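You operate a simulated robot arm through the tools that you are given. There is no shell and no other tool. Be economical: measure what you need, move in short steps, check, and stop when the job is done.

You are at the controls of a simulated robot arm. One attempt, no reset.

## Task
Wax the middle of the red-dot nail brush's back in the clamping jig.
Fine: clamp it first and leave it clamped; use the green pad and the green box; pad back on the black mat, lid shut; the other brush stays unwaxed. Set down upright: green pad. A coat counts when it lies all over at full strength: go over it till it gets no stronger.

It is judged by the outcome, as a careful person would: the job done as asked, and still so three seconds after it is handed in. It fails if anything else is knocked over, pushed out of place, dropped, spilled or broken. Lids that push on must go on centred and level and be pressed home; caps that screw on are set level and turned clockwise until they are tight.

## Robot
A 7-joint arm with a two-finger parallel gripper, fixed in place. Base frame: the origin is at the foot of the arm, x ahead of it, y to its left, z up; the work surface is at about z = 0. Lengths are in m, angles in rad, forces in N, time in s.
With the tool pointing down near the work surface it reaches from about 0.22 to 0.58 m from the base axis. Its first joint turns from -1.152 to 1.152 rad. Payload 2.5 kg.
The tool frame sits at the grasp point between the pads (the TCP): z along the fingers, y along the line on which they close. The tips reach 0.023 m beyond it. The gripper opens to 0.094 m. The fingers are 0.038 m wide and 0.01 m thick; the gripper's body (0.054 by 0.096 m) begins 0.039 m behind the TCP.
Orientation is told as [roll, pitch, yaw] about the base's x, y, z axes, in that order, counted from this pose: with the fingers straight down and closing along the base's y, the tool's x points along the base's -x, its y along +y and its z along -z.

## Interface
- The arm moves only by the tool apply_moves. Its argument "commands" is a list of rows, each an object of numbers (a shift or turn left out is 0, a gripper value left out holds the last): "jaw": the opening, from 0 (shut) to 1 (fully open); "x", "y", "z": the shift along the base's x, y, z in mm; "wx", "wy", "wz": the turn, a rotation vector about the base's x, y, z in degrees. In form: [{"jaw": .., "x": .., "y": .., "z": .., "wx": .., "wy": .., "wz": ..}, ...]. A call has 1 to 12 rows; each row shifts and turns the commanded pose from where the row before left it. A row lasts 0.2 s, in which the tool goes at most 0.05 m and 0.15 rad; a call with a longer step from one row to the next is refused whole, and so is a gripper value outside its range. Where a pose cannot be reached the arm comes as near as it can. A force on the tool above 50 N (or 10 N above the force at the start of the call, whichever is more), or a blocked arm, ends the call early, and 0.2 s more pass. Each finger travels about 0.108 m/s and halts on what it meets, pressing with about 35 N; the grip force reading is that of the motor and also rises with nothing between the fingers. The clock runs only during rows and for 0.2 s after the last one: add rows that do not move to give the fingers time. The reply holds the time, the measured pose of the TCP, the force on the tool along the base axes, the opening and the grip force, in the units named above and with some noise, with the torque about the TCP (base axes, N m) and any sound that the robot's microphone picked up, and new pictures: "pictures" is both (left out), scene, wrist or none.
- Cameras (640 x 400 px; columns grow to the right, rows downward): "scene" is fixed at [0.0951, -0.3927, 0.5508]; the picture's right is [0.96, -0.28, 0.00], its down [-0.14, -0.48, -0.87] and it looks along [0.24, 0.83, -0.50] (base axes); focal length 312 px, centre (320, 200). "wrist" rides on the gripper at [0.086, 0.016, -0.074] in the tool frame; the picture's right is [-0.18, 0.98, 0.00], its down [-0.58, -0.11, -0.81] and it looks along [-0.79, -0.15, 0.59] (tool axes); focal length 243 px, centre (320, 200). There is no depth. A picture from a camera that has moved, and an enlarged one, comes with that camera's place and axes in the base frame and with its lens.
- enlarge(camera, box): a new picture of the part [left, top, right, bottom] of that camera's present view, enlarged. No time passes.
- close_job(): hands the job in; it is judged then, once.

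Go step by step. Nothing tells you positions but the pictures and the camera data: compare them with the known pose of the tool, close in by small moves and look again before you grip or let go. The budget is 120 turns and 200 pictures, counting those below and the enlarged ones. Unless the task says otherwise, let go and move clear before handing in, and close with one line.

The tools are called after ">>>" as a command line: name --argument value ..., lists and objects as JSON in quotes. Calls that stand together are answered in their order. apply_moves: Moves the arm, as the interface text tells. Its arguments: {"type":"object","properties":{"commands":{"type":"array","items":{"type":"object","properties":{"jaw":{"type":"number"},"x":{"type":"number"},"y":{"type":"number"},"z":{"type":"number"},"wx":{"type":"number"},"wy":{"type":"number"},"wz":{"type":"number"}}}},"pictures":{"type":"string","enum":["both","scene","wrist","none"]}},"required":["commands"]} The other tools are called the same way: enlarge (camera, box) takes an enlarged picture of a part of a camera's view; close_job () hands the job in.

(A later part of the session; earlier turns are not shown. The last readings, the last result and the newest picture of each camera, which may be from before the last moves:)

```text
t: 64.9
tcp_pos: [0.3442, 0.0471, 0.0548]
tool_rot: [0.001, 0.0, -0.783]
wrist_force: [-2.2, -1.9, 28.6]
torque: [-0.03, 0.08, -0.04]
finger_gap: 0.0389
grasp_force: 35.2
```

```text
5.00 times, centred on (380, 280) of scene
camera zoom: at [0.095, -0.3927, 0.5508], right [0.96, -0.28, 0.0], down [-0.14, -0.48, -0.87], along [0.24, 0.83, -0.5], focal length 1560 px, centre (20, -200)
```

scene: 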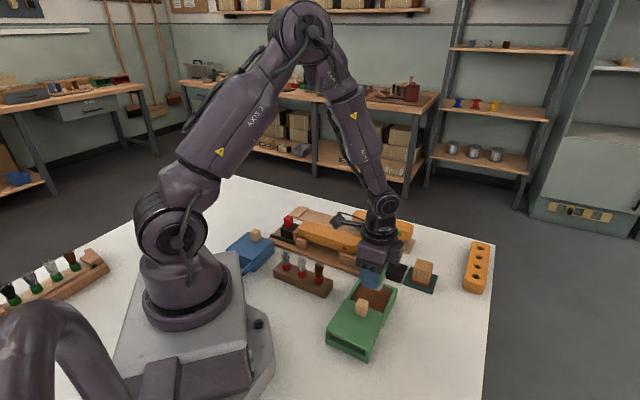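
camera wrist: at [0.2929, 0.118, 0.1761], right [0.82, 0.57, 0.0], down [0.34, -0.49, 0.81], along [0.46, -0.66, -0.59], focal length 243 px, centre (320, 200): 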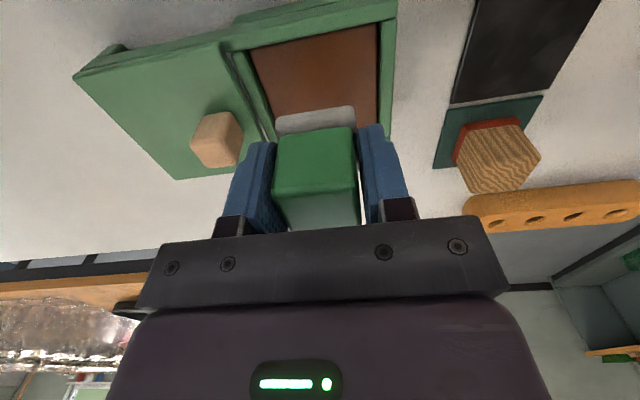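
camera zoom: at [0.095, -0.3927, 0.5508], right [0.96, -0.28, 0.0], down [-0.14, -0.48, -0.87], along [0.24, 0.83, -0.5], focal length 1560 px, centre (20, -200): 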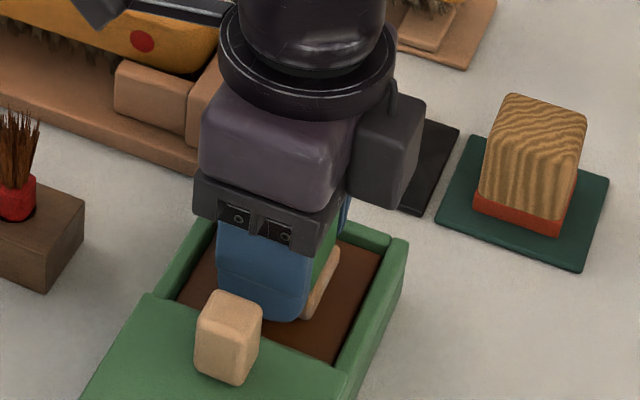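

The felt is on the wax and has turned tan. I'll ease the pressure slightly and rub to load it.

>>> apply_moves --commands '[{"z": 0.7}, {"x": 4, "y": -4}, {"x": -4, "y": 4}, {"x": -4, "y": 4}, {"x": 4, "y": -4}, {"x": 3, "y": 3}, {"x": -5, "y": -5}, {"x": 2, "y": 2}, {}]' --pictures "none"

>>> enlarge --camera "scene" --box '[340, 240, 420, 320]'

```text
t: 66.9
tcp_pos: [0.3425, 0.0465, 0.0574]
tool_rot: [-0.001, 0.001, -0.785]
wrist_force: [0.0, -0.3, -0.5]
torque: [-0.02, 0.0, 0.0]
finger_gap: 0.0389
grasp_force: 35.2
```

```text
5.00 times, centred on (380, 280) of scene
camera zoom: at [0.0951, -0.3927, 0.5508], right [0.96, -0.28, 0.0], down [-0.14, -0.48, -0.87], along [0.24, 0.83, -0.5], focal length 1560 px, centre (20, -200)
```

zoom: 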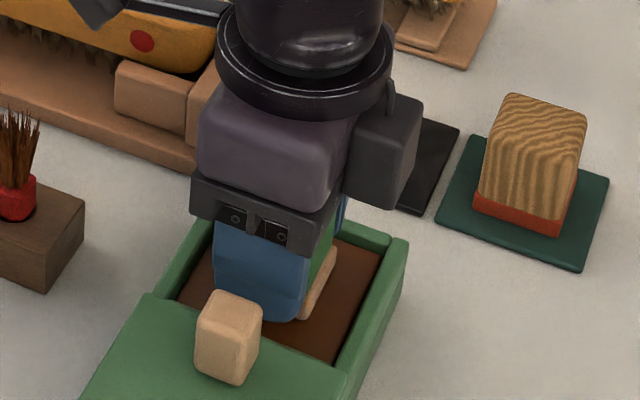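

>>> apply_moves --commands '[{"z": -1}, {"z": -0.8}, {}]' --pictures "none"

```text
t: 67.7
tcp_pos: [0.3435, 0.0469, 0.0545]
tool_rot: [0.001, 0.002, -0.786]
wrist_force: [-8.0, -2.5, 26.6]
torque: [-0.1, 0.21, -0.02]
finger_gap: 0.0388
grasp_force: 34.3
```

>>> apply_moves --commands '[{"z": 0.4}, {"x": 3, "y": -3}, {"x": -3, "y": 3}, {"x": -3, "y": 3}, {"x": 3, "y": -3}, {}]' --pictures "none"

>>> apply_moves --commands '[{"z": 10}, {"z": 15}, {"z": 25}, {"z": 25}, {}]' --pictures "both"

>>> enlarge --camera "scene" --box '[340, 200, 420, 320]'

```text
t: 69.1
tcp_pos: [0.3435, 0.0473, 0.0546]
tool_rot: [0.0, 0.001, -0.784]
wrist_force: [-4.1, 5.1, 16.3]
torque: [0.07, 0.06, 0.01]
finger_gap: 0.039
grasp_force: 34.5
```

```text
t: 70.3
tcp_pos: [0.3433, 0.0471, 0.1285]
tool_rot: [0.0, 0.001, -0.783]
wrist_force: [-0.1, -0.4, -0.4]
torque: [0.02, 0.03, 0.02]
finger_gap: 0.0389
grasp_force: 34.9
camera wrist: at [0.2936, 0.1199, 0.2038], right [0.83, 0.56, 0.0], down [0.34, -0.49, 0.81], along [0.45, -0.66, -0.59], focal length 243 px, centre (320, 200)
```

scene: 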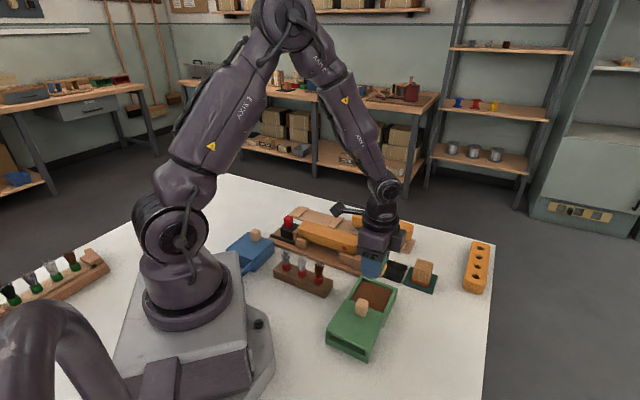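
wrist: 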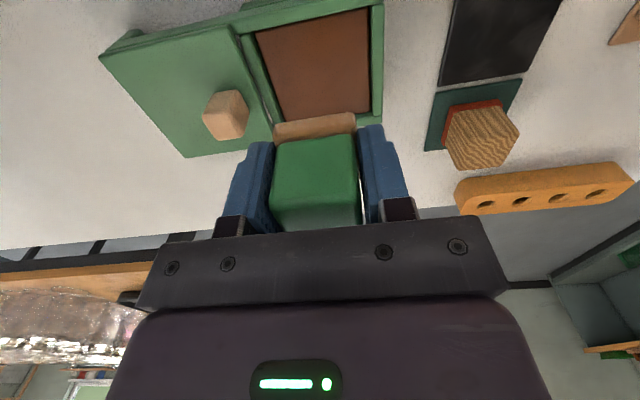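

```text
3.33 times, centred on (380, 260) of scene
camera zoom: at [0.0951, -0.3927, 0.5508], right [0.96, -0.28, 0.0], down [-0.14, -0.48, -0.87], along [0.24, 0.83, -0.5], focal length 1040 px, centre (120, 0)
```

zoom: 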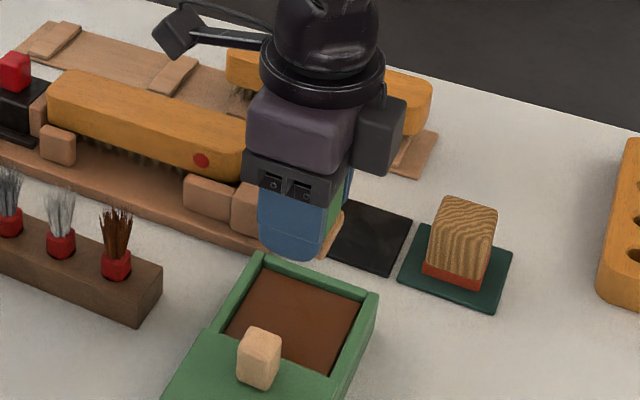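

The felt is evenly tan. I'll carry it over the middle of the brush, near (0.308, 0.252).

>>> apply_moves --commands '[{"z": 15}, {"x": -5, "y": 34}, {"x": -6, "y": 35}, {"x": -6, "y": 35}, {"x": -6, "y": 35}, {"x": -6, "y": 35}, {"x": -6, "y": 31}, {}, {"z": -20}, {}]' --pictures "both"

>>> enlarge --camera "scene" --box '[265, 180, 385, 275]'

```text
t: 72.5
tcp_pos: [0.3092, 0.2518, 0.1254]
tool_rot: [0.0, 0.001, -0.785]
wrist_force: [-0.7, -0.1, -1.2]
torque: [0.02, -0.01, -0.04]
finger_gap: 0.0389
grasp_force: 35.0
camera wrist: at [0.2595, 0.3246, 0.1991], right [0.83, 0.56, 0.0], down [0.34, -0.49, 0.81], along [0.45, -0.66, -0.59], focal length 243 px, centre (320, 200)
```

scene: 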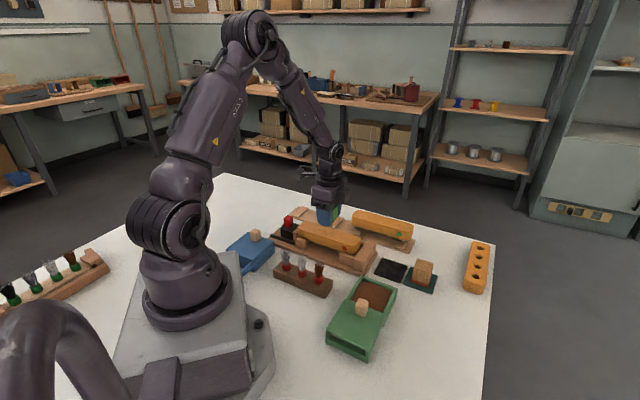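
wrist: 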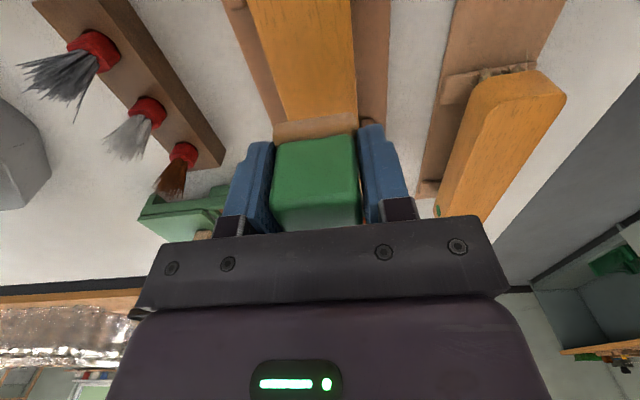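

```text
4.21 times, centred on (325, 228) of scene
camera zoom: at [0.0951, -0.3927, 0.5508], right [0.96, -0.28, 0.0], down [-0.14, -0.48, -0.87], along [0.24, 0.83, -0.5], focal length 1314 px, centre (299, 84)
```

zoom: 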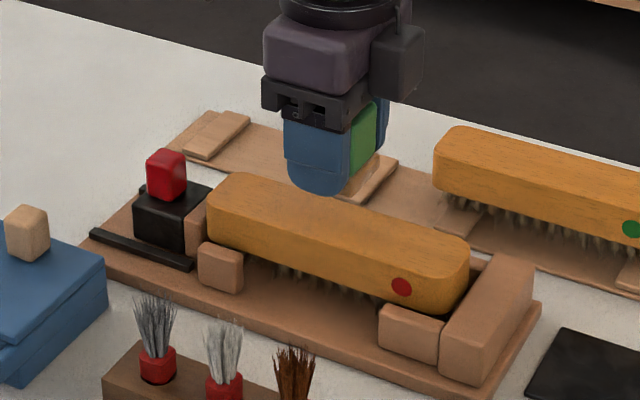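

It's aligned across the width. I'll lower to contact.

>>> apply_moves --commands '[{"z": -15}, {"z": -10}, {"z": -3}, {}]' --pictures "none"

>>> apply_moves --commands '[{"z": -2}, {"z": -2}, {}]' --pictures "none"

>>> enlarge --camera "scene" --box '[285, 200, 365, 265]'

```text
t: 73.5
tcp_pos: [0.3075, 0.2534, 0.0976]
tool_rot: [0.001, 0.001, -0.787]
wrist_force: [0.0, 0.1, -0.9]
torque: [0.01, 0.02, -0.02]
finger_gap: 0.0388
grasp_force: 35.2
```

```text
t: 74.3
tcp_pos: [0.308, 0.2517, 0.0918]
tool_rot: [0.001, 0.001, -0.787]
wrist_force: [-0.4, -0.7, -0.5]
torque: [0.0, 0.02, -0.01]
finger_gap: 0.0388
grasp_force: 35.5
```

```text
6.15 times, centred on (325, 232) of scene
camera zoom: at [0.0951, -0.3927, 0.5508], right [0.96, -0.28, 0.0], down [-0.14, -0.48, -0.87], along [0.24, 0.83, -0.5], focal length 1920 px, centre (289, 0)
```

zoom: 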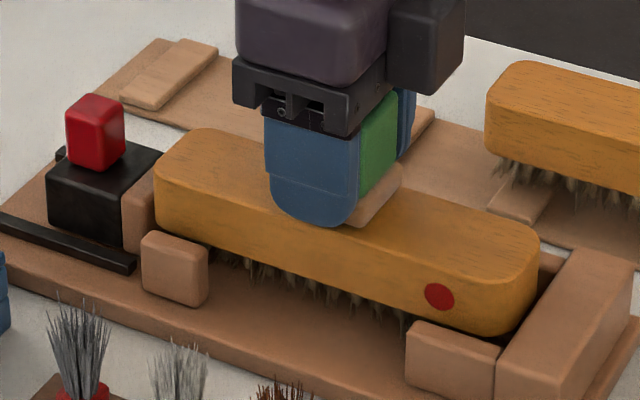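

>>> apply_moves --commands '[{"z": -1}, {"z": -1}, {}]' --pictures "none"

>>> apply_moves --commands '[{"z": -1}, {}]' --pictures "none"

```text
t: 75.1
tcp_pos: [0.3071, 0.2517, 0.091]
tool_rot: [0.0, 0.002, -0.786]
wrist_force: [0.4, 0.8, -0.9]
torque: [0.01, 0.02, 0.0]
finger_gap: 0.0389
grasp_force: 34.8
```

```text
t: 75.7
tcp_pos: [0.3082, 0.253, 0.0903]
tool_rot: [-0.001, 0.001, -0.785]
wrist_force: [-3.1, -3.1, 8.6]
torque: [-0.1, 0.06, 0.0]
finger_gap: 0.0385
grasp_force: 35.1
```

There's contact at about 9 N. I'll stroke along the brush, ±12 mm.

>>> apply_moves --commands '[{"x": 4, "y": -4, "z": -0.2}, {"x": 4, "y": -4}, {"x": -4, "y": 4}, {"x": -4, "y": 4}, {"x": -4, "y": 4}, {"x": -4, "y": 4}, {"x": 4, "y": -4}, {"x": 4, "y": -4}, {}]' --pictures "none"

>>> enlarge --camera "scene" --box '[285, 200, 365, 265]'

```text
t: 77.7
tcp_pos: [0.3059, 0.2521, 0.0897]
tool_rot: [-0.001, 0.002, -0.785]
wrist_force: [-3.5, 2.6, 11.5]
torque: [0.09, 0.01, 0.02]
finger_gap: 0.0388
grasp_force: 35.2
```

```text
6.15 times, centred on (325, 232) of scene
camera zoom: at [0.0951, -0.3927, 0.5508], right [0.96, -0.28, 0.0], down [-0.14, -0.48, -0.87], along [0.24, 0.83, -0.5], focal length 1920 px, centre (289, 0)
```

zoom: 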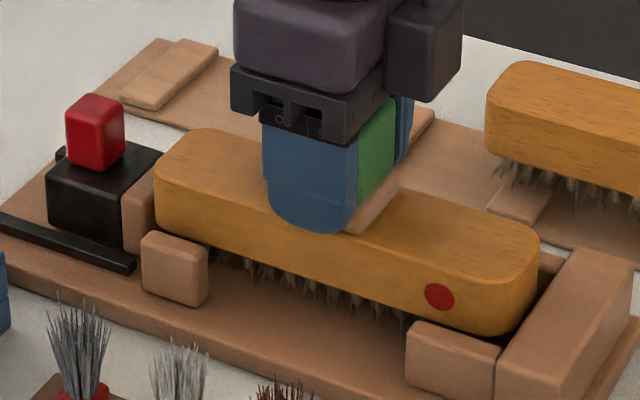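

>>> apply_moves --commands '[{"z": 10}, {"z": 25}, {"z": 30}, {"x": -15, "y": 30, "z": 10}, {}]' --pictures "none"

>>> enlarge --camera "scene" --box '[285, 200, 365, 265]'

>>> enlarge --camera "wrist" --box '[200, 0, 440, 180]'

```text
t: 78.9
tcp_pos: [0.293, 0.2828, 0.1663]
tool_rot: [0.0, 0.003, -0.786]
wrist_force: [0.6, -0.5, -1.0]
torque: [-0.02, 0.01, 0.0]
finger_gap: 0.0385
grasp_force: 34.9
```

```text
6.15 times, centred on (325, 232) of scene
camera zoom: at [0.0951, -0.3927, 0.5508], right [0.96, -0.28, 0.0], down [-0.14, -0.48, -0.87], along [0.24, 0.83, -0.5], focal length 1920 px, centre (289, 0)
```

zoom: 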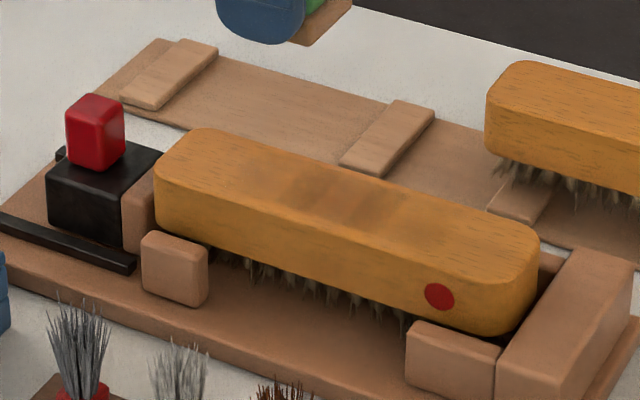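

```text
2.22 times, centred on (320, 90) of wrist
camera zoom: at [0.2442, 0.3557, 0.2408], right [0.83, 0.56, 0.0], down [0.34, -0.49, 0.81], along [0.45, -0.66, -0.59], focal length 539 px, centre (320, 444)
```

zoom: 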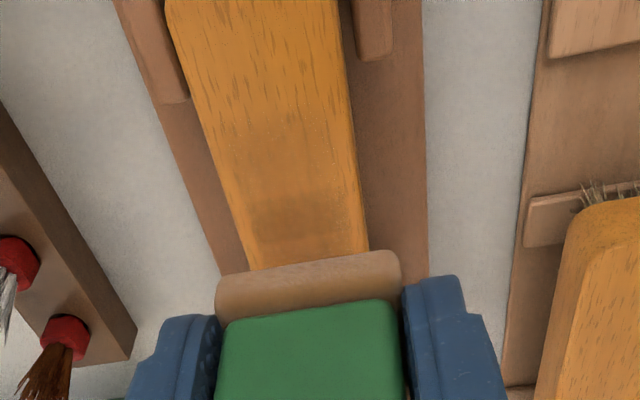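

>>> enlarge --camera "scene" --box '[305, 212, 355, 247]'

```text
11.43 times, centred on (330, 230) of scene
camera zoom: at [0.0951, -0.3927, 0.5508], right [0.96, -0.28, 0.0], down [-0.14, -0.48, -0.87], along [0.24, 0.83, -0.5], focal length 3566 px, centre (206, -137)
```

zoom: 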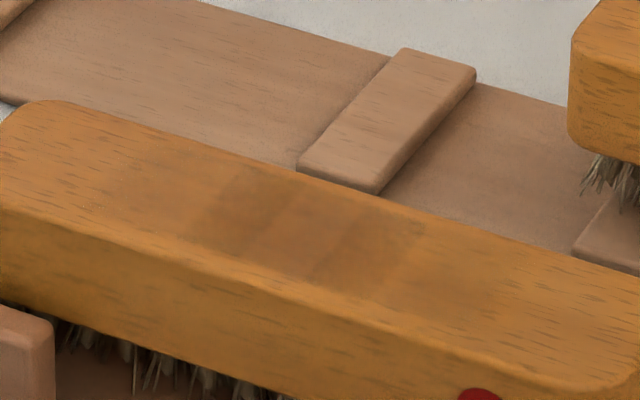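

A stain is showing, centred as intended and still faint. I'll go back with more passes, along the length and slightly across the width.

>>> apply_moves --commands '[{"x": 15, "y": -30, "z": -10}, {"z": -30}, {"z": -25}, {"z": -10}, {"x": 5, "y": -5}, {"x": 5, "y": -5}, {"x": -5, "y": 5}, {"x": -5, "y": 5}, {"x": -5, "y": 5}, {"x": -5, "y": 5}, {"x": 5, "y": -5}, {"x": 5, "y": -5}]' --pictures "none"

>>> apply_moves --commands '[{"x": 1.5, "y": 1.5}, {"x": 5, "y": -5}, {"x": 5, "y": -5}, {"x": -5, "y": 5}, {"x": -5, "y": 5}, {"x": -5, "y": 5}, {"x": -5, "y": 5}, {"x": 5, "y": -5}, {"x": 5, "y": -5}, {}]' --pictures "none"

>>> apply_moves --commands '[{"x": -3, "y": -3}, {"x": 5, "y": -5}, {"x": 5, "y": -5}, {"x": -5, "y": 5}, {"x": -5, "y": 5}, {"x": -5, "y": 5}, {"x": -5, "y": 5}, {"x": 5, "y": -5}, {"x": 5, "y": -5}, {"x": 1.5, "y": 1.5}, {}]' --pictures "none"

```text
t: 81.5
tcp_pos: [0.3083, 0.2534, 0.09]
tool_rot: [0.001, 0.002, -0.786]
wrist_force: [-0.1, -0.5, -0.5]
torque: [-0.01, 0.01, -0.02]
finger_gap: 0.0387
grasp_force: 35.4
```

```text
t: 83.7
tcp_pos: [0.309, 0.2524, 0.0897]
tool_rot: [0.0, 0.002, -0.785]
wrist_force: [-0.5, 0.6, -0.5]
torque: [-0.01, -0.03, 0.01]
finger_gap: 0.0391
grasp_force: 35.2
```

```text
t: 86.1
tcp_pos: [0.3084, 0.2523, 0.0908]
tool_rot: [-0.003, 0.001, -0.787]
wrist_force: [-6.1, -0.5, 11.4]
torque: [-0.02, 0.14, 0.0]
finger_gap: 0.0389
grasp_force: 34.5
```

Contact was patchy, so I'll press about 0.8 mm deeper for steadier contact.

>>> apply_moves --commands '[{"z": -0.8}, {"x": 5, "y": -5}, {"x": 5, "y": -5}, {"x": -5, "y": 5}, {"x": -5, "y": 5}, {"x": -5, "y": 5}, {"x": -5, "y": 5}, {"x": 5, "y": -5}, {"x": 5, "y": -5}, {}]' --pictures "none"

>>> apply_moves --commands '[{"x": 1.5, "y": 1.5}, {"x": 5, "y": -5}, {"x": 5, "y": -5}, {"x": -5, "y": 5}, {"x": -5, "y": 5}, {"x": -5, "y": 5}, {"x": -5, "y": 5}, {"x": 5, "y": -5}, {"x": 5, "y": -5}, {"x": -1.5, "y": -1.5}, {}]' --pictures "none"

>>> apply_moves --commands '[{"z": 10}, {"z": 25}, {"z": 30}, {"x": -15, "y": 30, "z": 10}, {}]' --pictures "none"

>>> enlarge --camera "scene" --box '[305, 212, 355, 247]'

>>> enlarge --camera "wrist" --box '[200, 0, 440, 180]'

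```text
t: 88.3
tcp_pos: [0.3074, 0.2522, 0.0894]
tool_rot: [-0.002, 0.002, -0.784]
wrist_force: [-5.2, 5.2, 16.9]
torque: [0.13, 0.07, 0.02]
finger_gap: 0.039
grasp_force: 34.8
```

```text
t: 90.7
tcp_pos: [0.3089, 0.2541, 0.0877]
tool_rot: [0.002, 0.001, -0.785]
wrist_force: [-1.1, 8.1, 17.8]
torque: [0.23, 0.06, -0.02]
finger_gap: 0.0389
grasp_force: 35.3
```

```text
t: 91.9
tcp_pos: [0.2921, 0.282, 0.1647]
tool_rot: [-0.002, 0.002, -0.786]
wrist_force: [0.7, 0.2, -0.9]
torque: [0.0, -0.01, -0.02]
finger_gap: 0.0385
grasp_force: 34.9
```

```text
11.43 times, centred on (330, 230) of scene
camera zoom: at [0.0951, -0.3927, 0.5508], right [0.96, -0.28, 0.0], down [-0.14, -0.48, -0.87], along [0.24, 0.83, -0.5], focal length 3566 px, centre (206, -137)
```

zoom: 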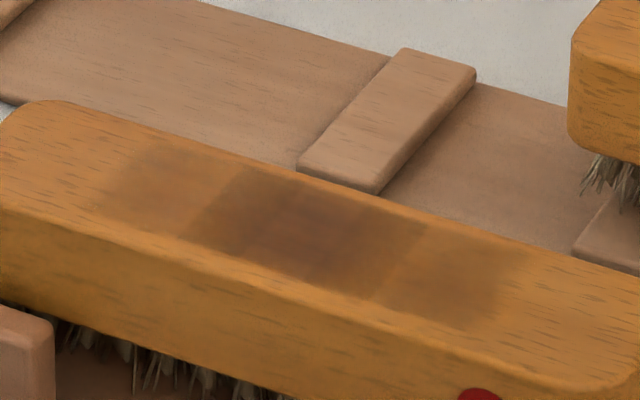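

```text
2.22 times, centred on (320, 90) of wrist
camera zoom: at [0.2427, 0.3554, 0.2388], right [0.82, 0.57, 0.0], down [0.34, -0.49, 0.81], along [0.45, -0.66, -0.59], focal length 539 px, centre (320, 444)
```

zoom: 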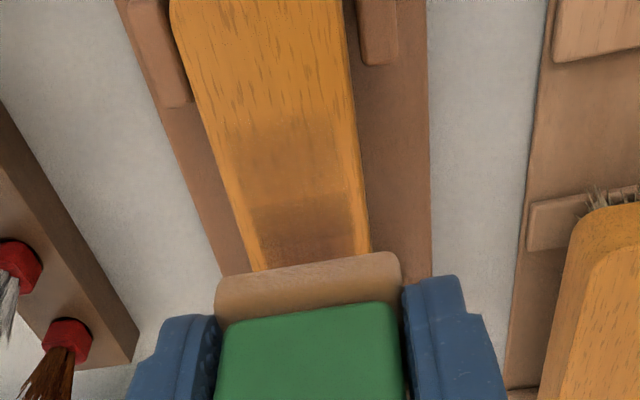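

It's darker in the middle and weaker in the side bands. I'll make more passes, dwelling toward both ends.

>>> apply_moves --commands '[{"x": 15, "y": -30, "z": -10}, {"z": -30}, {"z": -25}, {"x": 7, "y": -7, "z": -9.8}, {"x": 3, "y": -3}, {"x": -5, "y": 5}, {"x": 5, "y": -5}, {"x": -5, "y": 5}, {"x": 5, "y": -5}, {"x": -5, "y": 5}, {"x": -5, "y": 5}, {}]' --pictures "none"

>>> apply_moves --commands '[{"x": -5, "y": 5}, {"x": -5, "y": 5}, {"x": 5, "y": -5}, {"x": -5, "y": 5}, {"x": 5, "y": -5}, {"x": -5, "y": 5}, {"x": 5, "y": -5}, {"x": 6.5, "y": -3.5}, {"x": 5, "y": -5}, {"x": 5, "y": -5}, {"x": -5, "y": 5}, {}]' --pictures "none"

>>> apply_moves --commands '[{"x": 5, "y": -5}, {"x": -5, "y": 5}, {"x": -5, "y": 5}, {"x": -5, "y": 5}, {"x": -5, "y": 5}, {"x": 5, "y": -5}, {"x": -5, "y": 5}, {"x": 2, "y": -8}, {"x": -5, "y": 5}, {"x": 5, "y": -5}, {"x": 5, "y": -5}, {}]' --pictures "none"

```text
t: 94.5
tcp_pos: [0.3079, 0.2513, 0.089]
tool_rot: [0.0, 0.002, -0.786]
wrist_force: [1.5, -0.7, 2.5]
torque: [-0.06, -0.03, 0.0]
finger_gap: 0.0387
grasp_force: 34.8
```

```text
t: 97.1
tcp_pos: [0.3142, 0.249, 0.0889]
tool_rot: [0.0, 0.002, -0.784]
wrist_force: [0.1, 0.3, -0.1]
torque: [0.0, 0.01, 0.03]
finger_gap: 0.0388
grasp_force: 35.0
```

```text
t: 99.7
tcp_pos: [0.3063, 0.2507, 0.0894]
tool_rot: [0.001, 0.002, -0.786]
wrist_force: [-1.4, 0.6, 0.4]
torque: [-0.04, 0.0, -0.02]
finger_gap: 0.0389
grasp_force: 35.8
```

The contact force has dropped, as the pad is creeping slightly in the grip. I'll press down and check.

>>> apply_moves --commands '[{"z": -0.8}, {"z": -0.6}, {}]' --pictures "none"

```text
t: 100.5
tcp_pos: [0.3072, 0.2503, 0.0883]
tool_rot: [0.0, 0.003, -0.785]
wrist_force: [-8.6, -6.1, 28.2]
torque: [-0.14, 0.24, 0.05]
finger_gap: 0.0389
grasp_force: 35.1
```

>>> apply_moves --commands '[{"z": 0.3, "x": 5, "y": -5}, {"x": 5, "y": -5}, {"x": -5, "y": 5}, {"x": 5, "y": -5}, {"x": -5, "y": 5}, {"x": -5, "y": 5}, {"x": -5, "y": 5}, {"x": -5, "y": 5}, {"x": 5, "y": -5}, {"x": -5, "y": 5}, {"x": 5, "y": -5}, {"x": 5, "y": -5}]' --pictures "none"

>>> apply_moves --commands '[{"x": 3, "y": 3, "z": -0.2}, {"x": 5, "y": -5}, {"x": 5, "y": -5}, {"x": -5, "y": 5}, {"x": 5, "y": -5}, {"x": -5, "y": 5}, {"x": -5, "y": 5}, {"x": -5, "y": 5}, {"x": -5, "y": 5}, {"x": 5, "y": -5}, {"x": -5, "y": 5}, {"x": 10, "y": -10}]' --pictures "none"

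>>> apply_moves --commands '[{"x": -1.5, "y": -1.5, "z": 10}, {"z": 25}, {"z": 30}, {"x": -15, "y": 30, "z": 10}, {}]' --pictures "none"

>>> enlarge --camera "scene" --box '[305, 212, 355, 247]'

>>> enlarge --camera "wrist" --box '[200, 0, 440, 180]'

```text
t: 103.1
tcp_pos: [0.3061, 0.2512, 0.0884]
tool_rot: [-0.001, 0.003, -0.784]
wrist_force: [-7.0, 4.7, 17.6]
torque: [0.06, 0.13, 0.04]
finger_gap: 0.0388
grasp_force: 35.0
```

```text
t: 105.7
tcp_pos: [0.3072, 0.2541, 0.0875]
tool_rot: [0.001, 0.002, -0.784]
wrist_force: [-6.1, 4.7, 16.8]
torque: [0.0, 0.03, 0.02]
finger_gap: 0.0385
grasp_force: 34.7
```

```text
t: 106.9
tcp_pos: [0.2915, 0.2855, 0.1622]
tool_rot: [0.0, 0.001, -0.786]
wrist_force: [0.2, -0.5, -1.1]
torque: [0.01, -0.03, -0.01]
finger_gap: 0.0388
grasp_force: 34.8
```

```text
11.43 times, centred on (330, 230) of scene
camera zoom: at [0.0951, -0.3927, 0.5508], right [0.96, -0.28, 0.0], down [-0.14, -0.48, -0.87], along [0.24, 0.83, -0.5], focal length 3566 px, centre (206, -137)
```

zoom: 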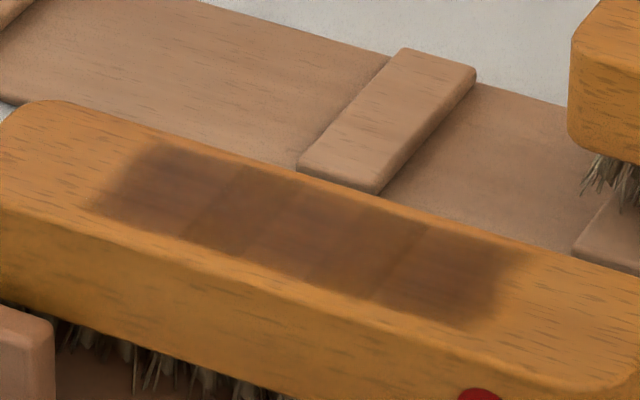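

```text
2.22 times, centred on (320, 90) of wrist
camera zoom: at [0.2423, 0.3571, 0.237], right [0.82, 0.57, 0.0], down [0.34, -0.49, 0.81], along [0.45, -0.66, -0.59], focal length 539 px, centre (320, 444)
```

zoom: 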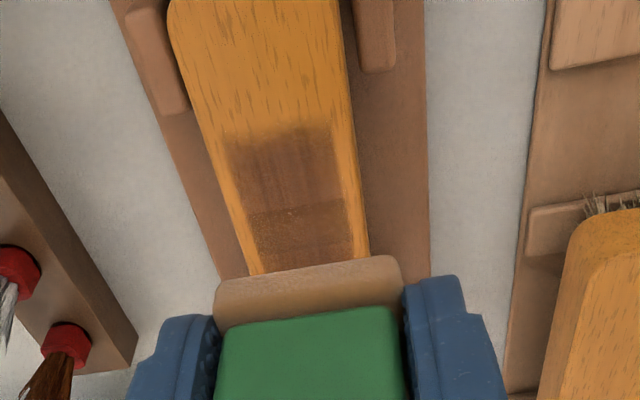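

The coat is now a well-defined rectangle and nearly even. I'll make more passes and check whether it gets any stronger.

>>> apply_moves --commands '[{"x": 15, "y": -30, "z": -10}, {"z": -30}, {"z": -25}, {"x": 5, "y": -5, "z": -10.5}, {"x": 5, "y": -5}, {"x": -5, "y": 5}, {"x": 5, "y": -5}, {"x": -5, "y": 5}, {"x": -5, "y": 5}, {"x": -5, "y": 5}, {"x": -5, "y": 5}, {"x": 5, "y": -5}]' --pictures "none"

>>> apply_moves --commands '[{"x": -5, "y": 5, "z": -0.3}, {"x": 5, "y": -5}, {"x": 5, "y": -5}, {"x": 5, "y": -5}, {"x": 5, "y": -5}, {"x": -5, "y": 5}, {"x": 5, "y": -5}, {"x": -5, "y": 5}, {"x": -5, "y": 5}, {"x": -5, "y": 5}, {"x": 5, "y": -5}, {}]' --pictures "none"

>>> apply_moves --commands '[{"x": 1.5, "y": 1.5, "z": -0.3}, {"x": -5, "y": 5}, {"x": -5, "y": 5}, {"x": 5, "y": -5}, {"x": 5, "y": -5}, {"x": 5, "y": -5}, {"x": 5, "y": -5}, {"x": -8, "y": 2}, {"x": 5, "y": -5}, {"x": -5, "y": 5}, {"x": -5, "y": 5}, {"x": -5, "y": 5}]' --pictures "none"

>>> apply_moves --commands '[{"x": -5, "y": 5}, {"x": 5, "y": -5}, {"x": 6.5, "y": -3.5, "z": 10}, {"z": 25}, {"z": 30}, {"x": -15, "y": 30, "z": 10}, {}]' --pictures "none"

>>> enlarge --camera "scene" --box '[305, 212, 355, 247]'

>>> enlarge --camera "wrist" --box '[200, 0, 440, 180]'

```text
t: 109.5
tcp_pos: [0.2994, 0.2594, 0.0881]
tool_rot: [-0.002, 0.005, -0.783]
wrist_force: [-6.5, 6.5, 20.7]
torque: [0.06, -0.07, 0.03]
finger_gap: 0.0388
grasp_force: 35.3
```

```text
t: 112.1
tcp_pos: [0.3075, 0.2529, 0.087]
tool_rot: [-0.002, 0.004, -0.784]
wrist_force: [-7.2, 5.8, 23.8]
torque: [0.09, 0.15, 0.02]
finger_gap: 0.0388
grasp_force: 34.9
```

```text
t: 114.7
tcp_pos: [0.303, 0.2541, 0.0864]
tool_rot: [0.0, -0.001, -0.79]
wrist_force: [6.7, -8.7, 24.9]
torque: [-0.08, -0.11, 0.0]
finger_gap: 0.039
grasp_force: 34.6
```

```text
t: 116.3
tcp_pos: [0.2938, 0.282, 0.1614]
tool_rot: [0.0, 0.003, -0.785]
wrist_force: [0.6, 0.3, 0.0]
torque: [-0.01, -0.03, -0.01]
finger_gap: 0.0384
grasp_force: 35.2
```

```text
11.43 times, centred on (330, 230) of scene
camera zoom: at [0.0951, -0.3927, 0.5508], right [0.96, -0.28, 0.0], down [-0.14, -0.48, -0.87], along [0.24, 0.83, -0.5], focal length 3566 px, centre (206, -137)
```

zoom: 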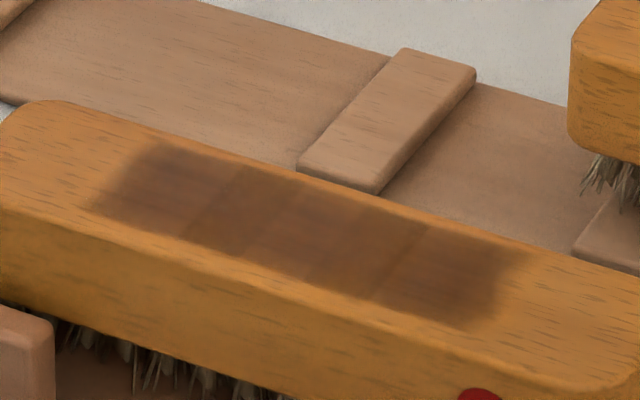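

```text
2.22 times, centred on (320, 90) of wrist
camera zoom: at [0.2449, 0.3556, 0.2351], right [0.82, 0.57, 0.0], down [0.34, -0.49, 0.81], along [0.45, -0.66, -0.59], focal length 539 px, centre (320, 444)
```

zoom: 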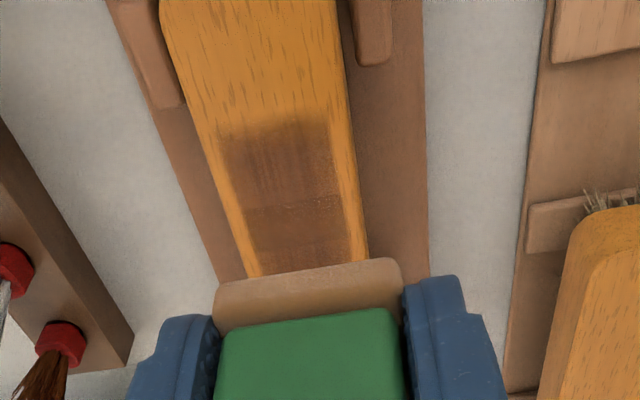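

The coat has barely changed, so it may be at full strength or the felt may be spent. To be sure I'll reload with wax and go over it once more.

>>> apply_moves --commands '[{"x": 8, "y": -40}, {"x": 8, "y": -40}, {"x": 8, "y": -40}, {"x": 8, "y": -40}, {"x": 9, "y": -40}, {"x": 9, "y": -35}, {}, {"z": -30}, {"z": -40}, {"z": -20}, {}]' --pictures "none"

>>> enlarge --camera "scene" --box '[340, 220, 420, 320]'

```text
t: 118.7
tcp_pos: [0.3423, 0.0459, 0.0722]
tool_rot: [0.001, 0.001, -0.785]
wrist_force: [-0.8, 1.1, 0.3]
torque: [-0.02, 0.01, 0.0]
finger_gap: 0.0386
grasp_force: 35.0
```

```text
4.00 times, centred on (380, 270) of scene
camera zoom: at [0.0951, -0.3927, 0.5508], right [0.96, -0.28, 0.0], down [-0.14, -0.48, -0.87], along [0.24, 0.83, -0.5], focal length 1248 px, centre (80, -80)
```

zoom: 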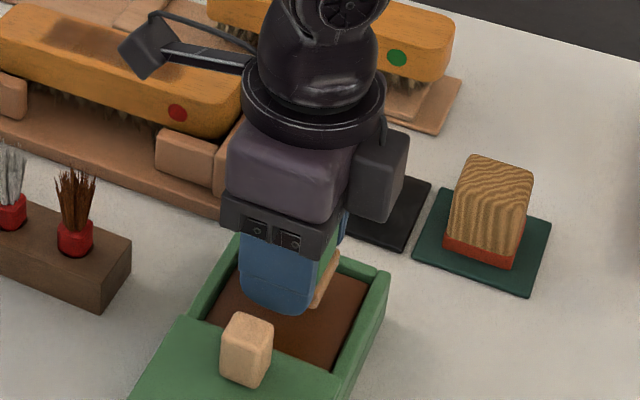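

>>> apply_moves --commands '[{"z": -10}, {"z": -5}, {"z": -2}, {}]' --pictures "none"

>>> apply_moves --commands '[{"z": -1}, {"z": -0.8}, {}]' --pictures "none"

```text
t: 119.7
tcp_pos: [0.3432, 0.0476, 0.0546]
tool_rot: [0.001, 0.002, -0.787]
wrist_force: [0.0, 0.0, 0.0]
torque: [0.0, -0.03, -0.06]
finger_gap: 0.0387
grasp_force: 34.7
```

```text
t: 120.5
tcp_pos: [0.3429, 0.0469, 0.0533]
tool_rot: [0.0, 0.003, -0.785]
wrist_force: [-0.6, -0.4, 0.6]
torque: [0.03, 0.0, 0.0]
finger_gap: 0.0389
grasp_force: 34.9
```

>>> apply_moves --commands '[{"z": -0.8}, {"z": -0.7}, {}]' --pictures "none"

```text
t: 121.3
tcp_pos: [0.3433, 0.0477, 0.0517]
tool_rot: [-0.001, 0.002, -0.784]
wrist_force: [-10.0, 3.2, 26.2]
torque: [-0.37, -0.03, -0.04]
finger_gap: 0.0384
grasp_force: 35.2
```

>>> apply_moves --commands '[{"z": 0.3, "x": 3, "y": -3}, {"x": -3, "y": 3}, {"x": -3, "y": 3}, {"x": 3, "y": -3}, {"x": 3, "y": -3}, {"x": -3, "y": 3}, {}, {"z": 10}, {"z": 20}, {"z": 30}, {"z": 30}, {}]' --pictures "wrist"

>>> apply_moves --commands '[{"x": -5, "y": 35}, {"x": -6, "y": 35}, {"x": -6, "y": 35}, {"x": -6, "y": 35}, {"x": -6, "y": 35}, {"x": -6, "y": 30.5}, {}, {"z": -30}, {"z": -15}, {"z": -5}, {}]' --pictures "none"

```text
t: 121.7
tcp_pos: [0.3443, 0.0469, 0.0521]
tool_rot: [0.001, 0.003, -0.783]
wrist_force: [0.9, -0.3, 1.0]
torque: [-0.08, 0.0, 0.05]
finger_gap: 0.0388
grasp_force: 35.1
stopped in row 1: the force on the tool passed its limit at 73 N (the readings are from after the stop); the commanded pose is now the measured one
camera wrist: at [0.2953, 0.1189, 0.1264], right [0.82, 0.57, 0.0], down [0.34, -0.49, 0.8], along [0.46, -0.66, -0.59], focal length 243 px, centre (320, 200)
```

wrist: 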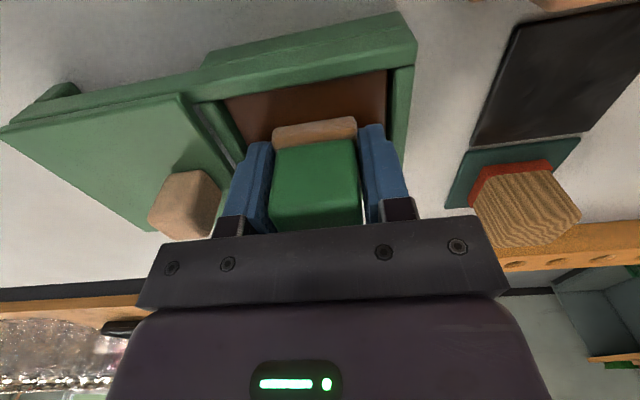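

```text
t: 122.1
tcp_pos: [0.3407, 0.0584, 0.0533]
tool_rot: [-0.013, -0.012, -0.81]
wrist_force: [-1.9, -2.9, 2.0]
torque: [0.06, 0.01, 0.06]
finger_gap: 0.0388
grasp_force: 35.5
stopped in row 2: the force on the tool passed its limit at 72 N (the readings are from after the stop); the commanded pose is now the measured one
```

My chained move ran after a force stop and pushed sideways inside the box. I'll check the state before anything else.

>>> enlarge --camera "scene" --box '[310, 220, 430, 370]'

>>> enlarge --camera "wrist" --box '[120, 0, 480, 220]'

```text
2.67 times, centred on (370, 295) of scene
camera zoom: at [0.0951, -0.3927, 0.5508], right [0.96, -0.28, 0.0], down [-0.14, -0.48, -0.87], along [0.24, 0.83, -0.5], focal length 832 px, centre (187, -53)
```

zoom: 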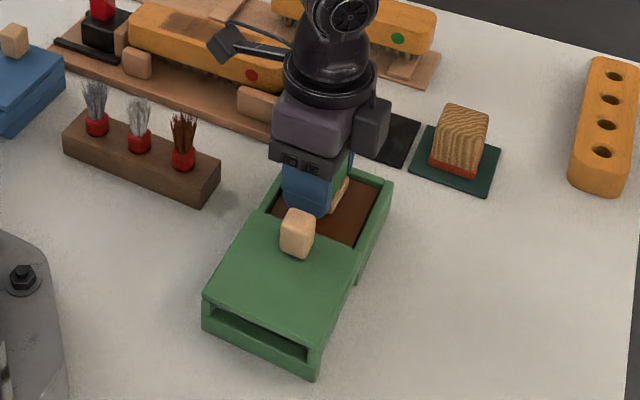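

```text
1.78 times, centred on (300, 110) of wrist
camera zoom: at [0.2934, 0.1334, 0.1253], right [0.84, 0.54, -0.01], down [0.32, -0.48, 0.81], along [0.44, -0.69, -0.58], focal length 431 px, centre (356, 360)
```

zoom: 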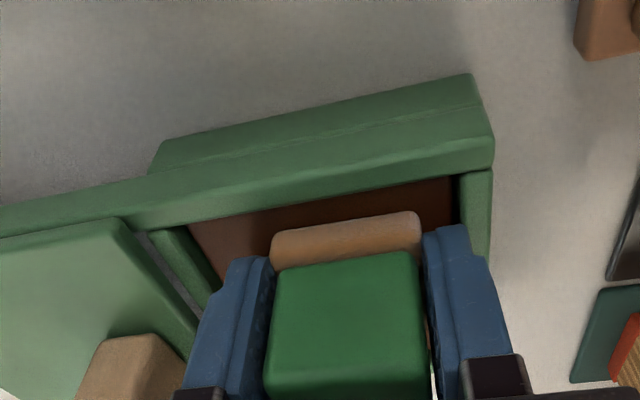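

The box hasn't moved and the pad is still held. I'll lift straight out and restore the level.

>>> apply_moves --commands '[{"z": 3}, {"z": 7}, {"z": 15}, {"z": 25, "wx": 0.7, "wy": 0.7, "wz": 1.4}, {"z": 30}, {}]' --pictures "both"

>>> enlarge --camera "scene" --box '[310, 220, 430, 370]'

```text
t: 123.5
tcp_pos: [0.3429, 0.0561, 0.1325]
tool_rot: [-0.012, 0.005, -0.784]
wrist_force: [-0.8, 0.5, -0.9]
torque: [0.01, -0.02, -0.03]
finger_gap: 0.0387
grasp_force: 35.1
camera wrist: at [0.2933, 0.1308, 0.2069], right [0.82, 0.57, -0.01], down [0.34, -0.48, 0.81], along [0.45, -0.67, -0.59], focal length 243 px, centre (320, 200)
```

scene: 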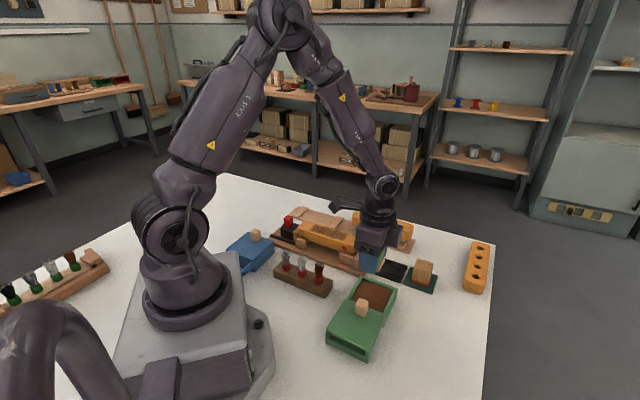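
wrist: 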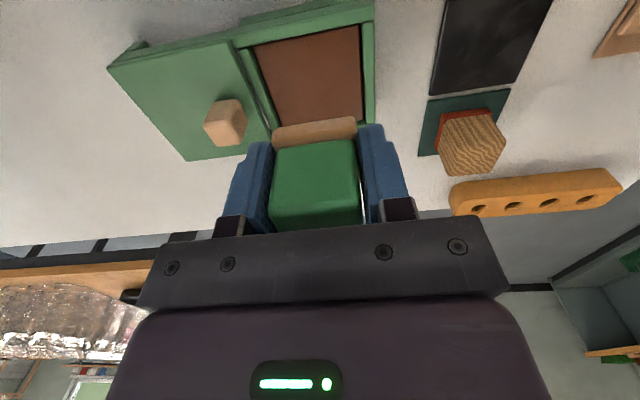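

```text
2.67 times, centred on (370, 295) of scene
camera zoom: at [0.0951, -0.3927, 0.5508], right [0.96, -0.28, 0.0], down [-0.14, -0.48, -0.87], along [0.24, 0.83, -0.5], focal length 832 px, centre (187, -53)
```

zoom: 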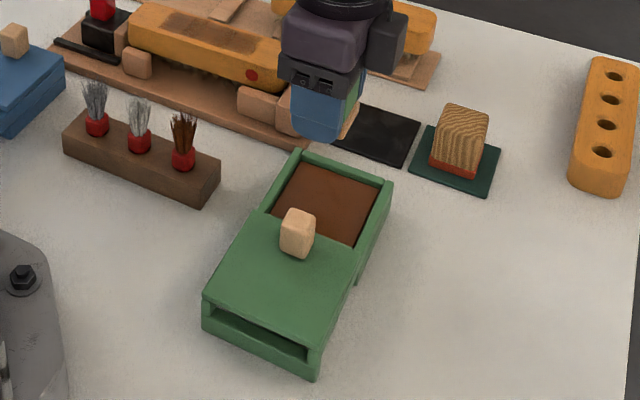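

Nothing has moved and the felt has been reloaded. I'll go back over the brush.

>>> apply_moves --commands '[{"z": 10, "wx": 0.65, "wy": -0.3}, {"x": -5, "y": 34}, {"x": -6, "y": 34}, {"x": -6, "y": 34}, {"x": -6, "y": 34}, {"x": -6, "y": 34}, {"x": -6, "y": 26.5}, {}, {"z": -25}, {"z": -20}, {}]' --pictures "none"

```text
t: 125.9
tcp_pos: [0.3069, 0.2558, 0.0988]
tool_rot: [0.001, 0.008, -0.783]
wrist_force: [-0.1, 0.3, -1.3]
torque: [-0.03, -0.01, -0.02]
finger_gap: 0.0388
grasp_force: 34.3
```

>>> apply_moves --commands '[{"wy": -0.3, "x": 1, "y": -2.5, "z": -6}, {"z": -4}, {"z": -1}, {}]' --pictures "none"

>>> apply_moves --commands '[{"z": -0.8}, {"z": -0.7}, {}]' --pictures "none"

```text
t: 126.9
tcp_pos: [0.3084, 0.2535, 0.0869]
tool_rot: [0.003, 0.006, -0.785]
wrist_force: [-0.1, 0.6, -0.2]
torque: [-0.07, -0.02, -0.01]
finger_gap: 0.0386
grasp_force: 34.9
```

```text
t: 127.8
tcp_pos: [0.3084, 0.2525, 0.0878]
tool_rot: [0.003, 0.006, -0.785]
wrist_force: [-3.0, -0.9, 7.3]
torque: [-0.24, 0.06, -0.08]
finger_gap: 0.0386
grasp_force: 35.5
stopped in row 3: the force on the tool passed its limit at 52 N (the readings are from after the stop); the commanded pose is now the measured one
```

The contact is stiffer now, with the tips resting on the felt base. The force is about 7 N, so I'll stroke from here.

>>> apply_moves --commands '[{"x": 5, "y": -5}, {"x": 5, "y": -5}, {"x": -5, "y": 5}, {"x": 5, "y": -5}, {"x": -5, "y": 5}, {"x": -5, "y": 5}, {"x": -5, "y": 5}, {"x": -5, "y": 5}, {"x": 5, "y": -5}, {"x": -5, "y": 5}, {"x": 5, "y": -5}, {"x": 5, "y": -5}]' --pictures "none"

```text
t: 130.4
tcp_pos: [0.3078, 0.2528, 0.0872]
tool_rot: [0.003, 0.007, -0.785]
wrist_force: [-5.4, 5.5, 19.9]
torque: [-0.43, 0.17, -0.18]
finger_gap: 0.0388
grasp_force: 34.6
```

The contact is biased to one side, so I'll tilt about 1° to even it out and keep stroking.

>>> apply_moves --commands '[{"wx": -0.6, "wy": 0.6}, {"x": 5, "y": -5}, {"x": 5, "y": -5}, {"x": -5, "y": 5}, {"x": 5, "y": -5}, {"x": -5, "y": 5}, {"x": -5, "y": 5}, {"x": -5, "y": 5}, {"x": -5, "y": 5}, {"x": 5, "y": -5}, {"x": -5, "y": 5}, {"x": 10, "y": -10}]' --pictures "none"

```text
t: 133.0
tcp_pos: [0.3064, 0.2547, 0.0891]
tool_rot: [-0.01, 0.007, -0.778]
wrist_force: [-7.9, 8.3, 29.1]
torque: [0.28, -0.67, 0.3]
finger_gap: 0.0388
grasp_force: 35.3
```

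>>> apply_moves --commands '[{"wx": 0.3, "wy": -0.3, "z": 0.2}, {"x": 5, "y": -5}, {"x": 5, "y": -5}, {"x": -5, "y": 5}, {"x": 5, "y": -5}, {"x": -5, "y": 5}, {"x": -5, "y": 5}, {"x": -5, "y": 5}, {"x": -5, "y": 5}, {"x": 5, "y": -5}, {"x": -5, "y": 5}, {"x": 10, "y": -10}]' --pictures "none"

>>> apply_moves --commands '[{"z": 10}, {"z": 25}, {"z": 30}, {"x": -15, "y": 30, "z": 10}, {}]' --pictures "none"

>>> enlarge --camera "scene" --box '[305, 212, 355, 247]'

>>> enlarge --camera "wrist" --box '[200, 0, 440, 180]'

```text
t: 135.6
tcp_pos: [0.3064, 0.2542, 0.087]
tool_rot: [-0.003, 0.008, -0.782]
wrist_force: [-4.1, 5.1, 15.1]
torque: [0.15, -0.38, 0.17]
finger_gap: 0.0388
grasp_force: 34.9
```

```text
t: 136.8
tcp_pos: [0.2945, 0.2831, 0.1616]
tool_rot: [-0.003, 0.005, -0.785]
wrist_force: [0.4, 0.2, 0.6]
torque: [-0.02, -0.02, -0.01]
finger_gap: 0.0389
grasp_force: 35.1
```

```text
11.43 times, centred on (330, 230) of scene
camera zoom: at [0.0951, -0.3927, 0.5508], right [0.96, -0.28, 0.0], down [-0.14, -0.48, -0.87], along [0.24, 0.83, -0.5], focal length 3566 px, centre (206, -137)
```

zoom: 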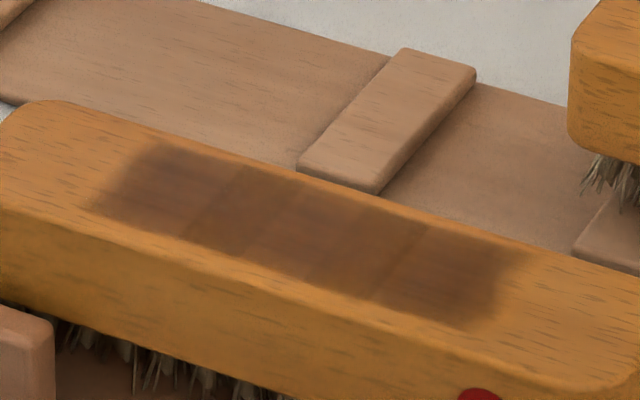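

```text
2.22 times, centred on (320, 90) of wrist
camera zoom: at [0.2453, 0.3551, 0.2355], right [0.82, 0.57, 0.0], down [0.34, -0.49, 0.8], along [0.45, -0.66, -0.6], focal length 539 px, centre (320, 444)
```

zoom: 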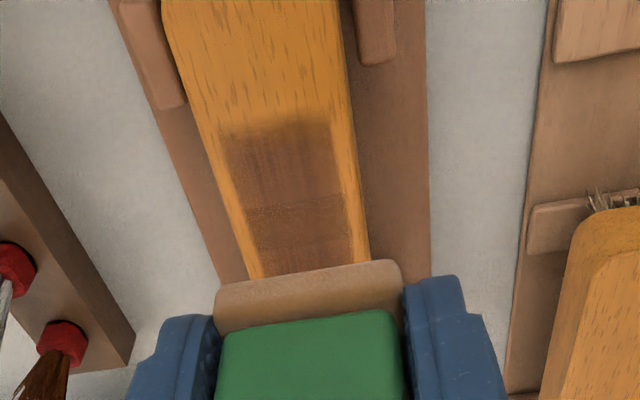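

The coat got no stronger after the reload, so it's at full strength across its rectangle. Now I'll return the pad to the black mat.

>>> apply_moves --commands '[{"x": 28, "y": -30}, {"x": 29, "y": -30}, {"x": 29, "y": -30}, {"x": 29, "y": -30}, {"x": 28, "y": -28.5}, {}, {"z": -30}, {"z": -30}, {}]' --pictures "both"

>>> enlarge --camera "scene" --box '[350, 200, 450, 300]'

>>> enlarge --camera "scene" --box '[270, 195, 370, 260]'

```text
t: 138.8
tcp_pos: [0.4357, 0.1344, 0.0992]
tool_rot: [-0.003, 0.004, -0.786]
wrist_force: [0.3, -0.6, -0.1]
torque: [0.0, 0.05, 0.0]
finger_gap: 0.0387
grasp_force: 35.0
camera wrist: at [0.3868, 0.2073, 0.1743], right [0.82, 0.57, 0.0], down [0.34, -0.49, 0.8], along [0.45, -0.66, -0.6], focal length 243 px, centre (320, 200)
```

scene: 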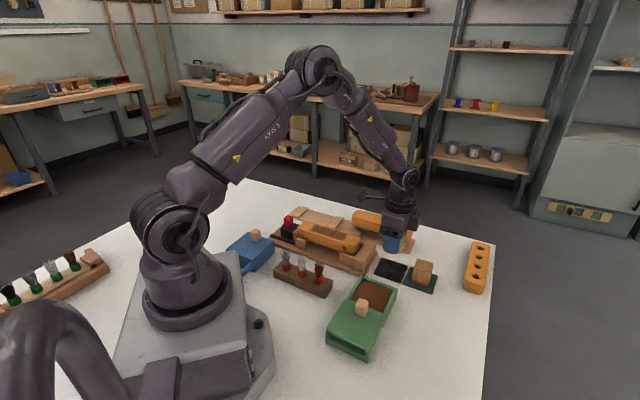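
wrist: 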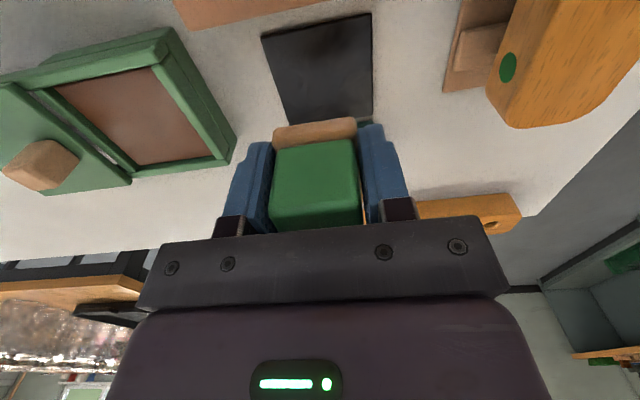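

```text
4.00 times, centred on (400, 250) of scene
camera zoom: at [0.0951, -0.3927, 0.5508], right [0.96, -0.28, 0.0], down [-0.14, -0.48, -0.87], along [0.24, 0.83, -0.5], focal length 1248 px, centre (0, 0)
```

zoom: 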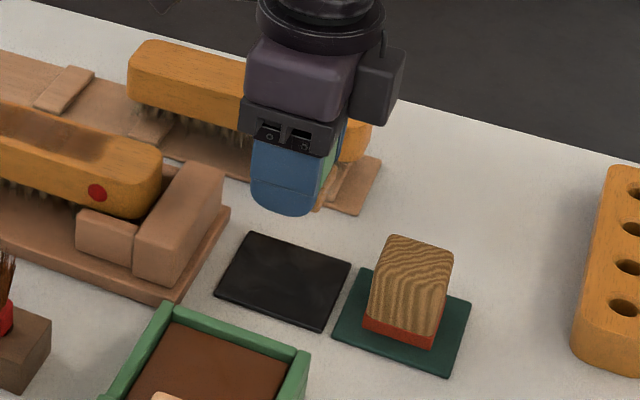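

```text
6.15 times, centred on (320, 228) of scene
camera zoom: at [0.0951, -0.3927, 0.5508], right [0.96, -0.28, 0.0], down [-0.14, -0.48, -0.87], along [0.24, 0.83, -0.5], focal length 1920 px, centre (320, 31)
```

zoom: 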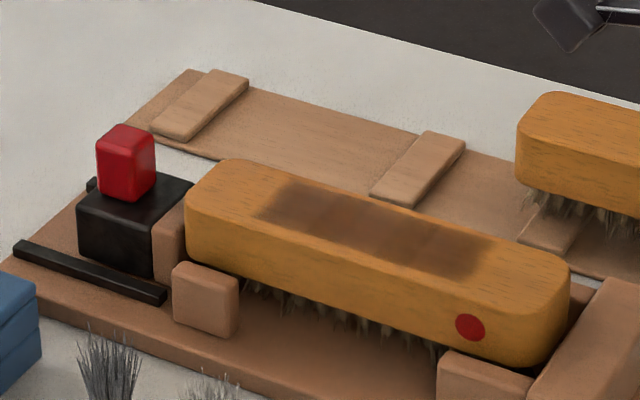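

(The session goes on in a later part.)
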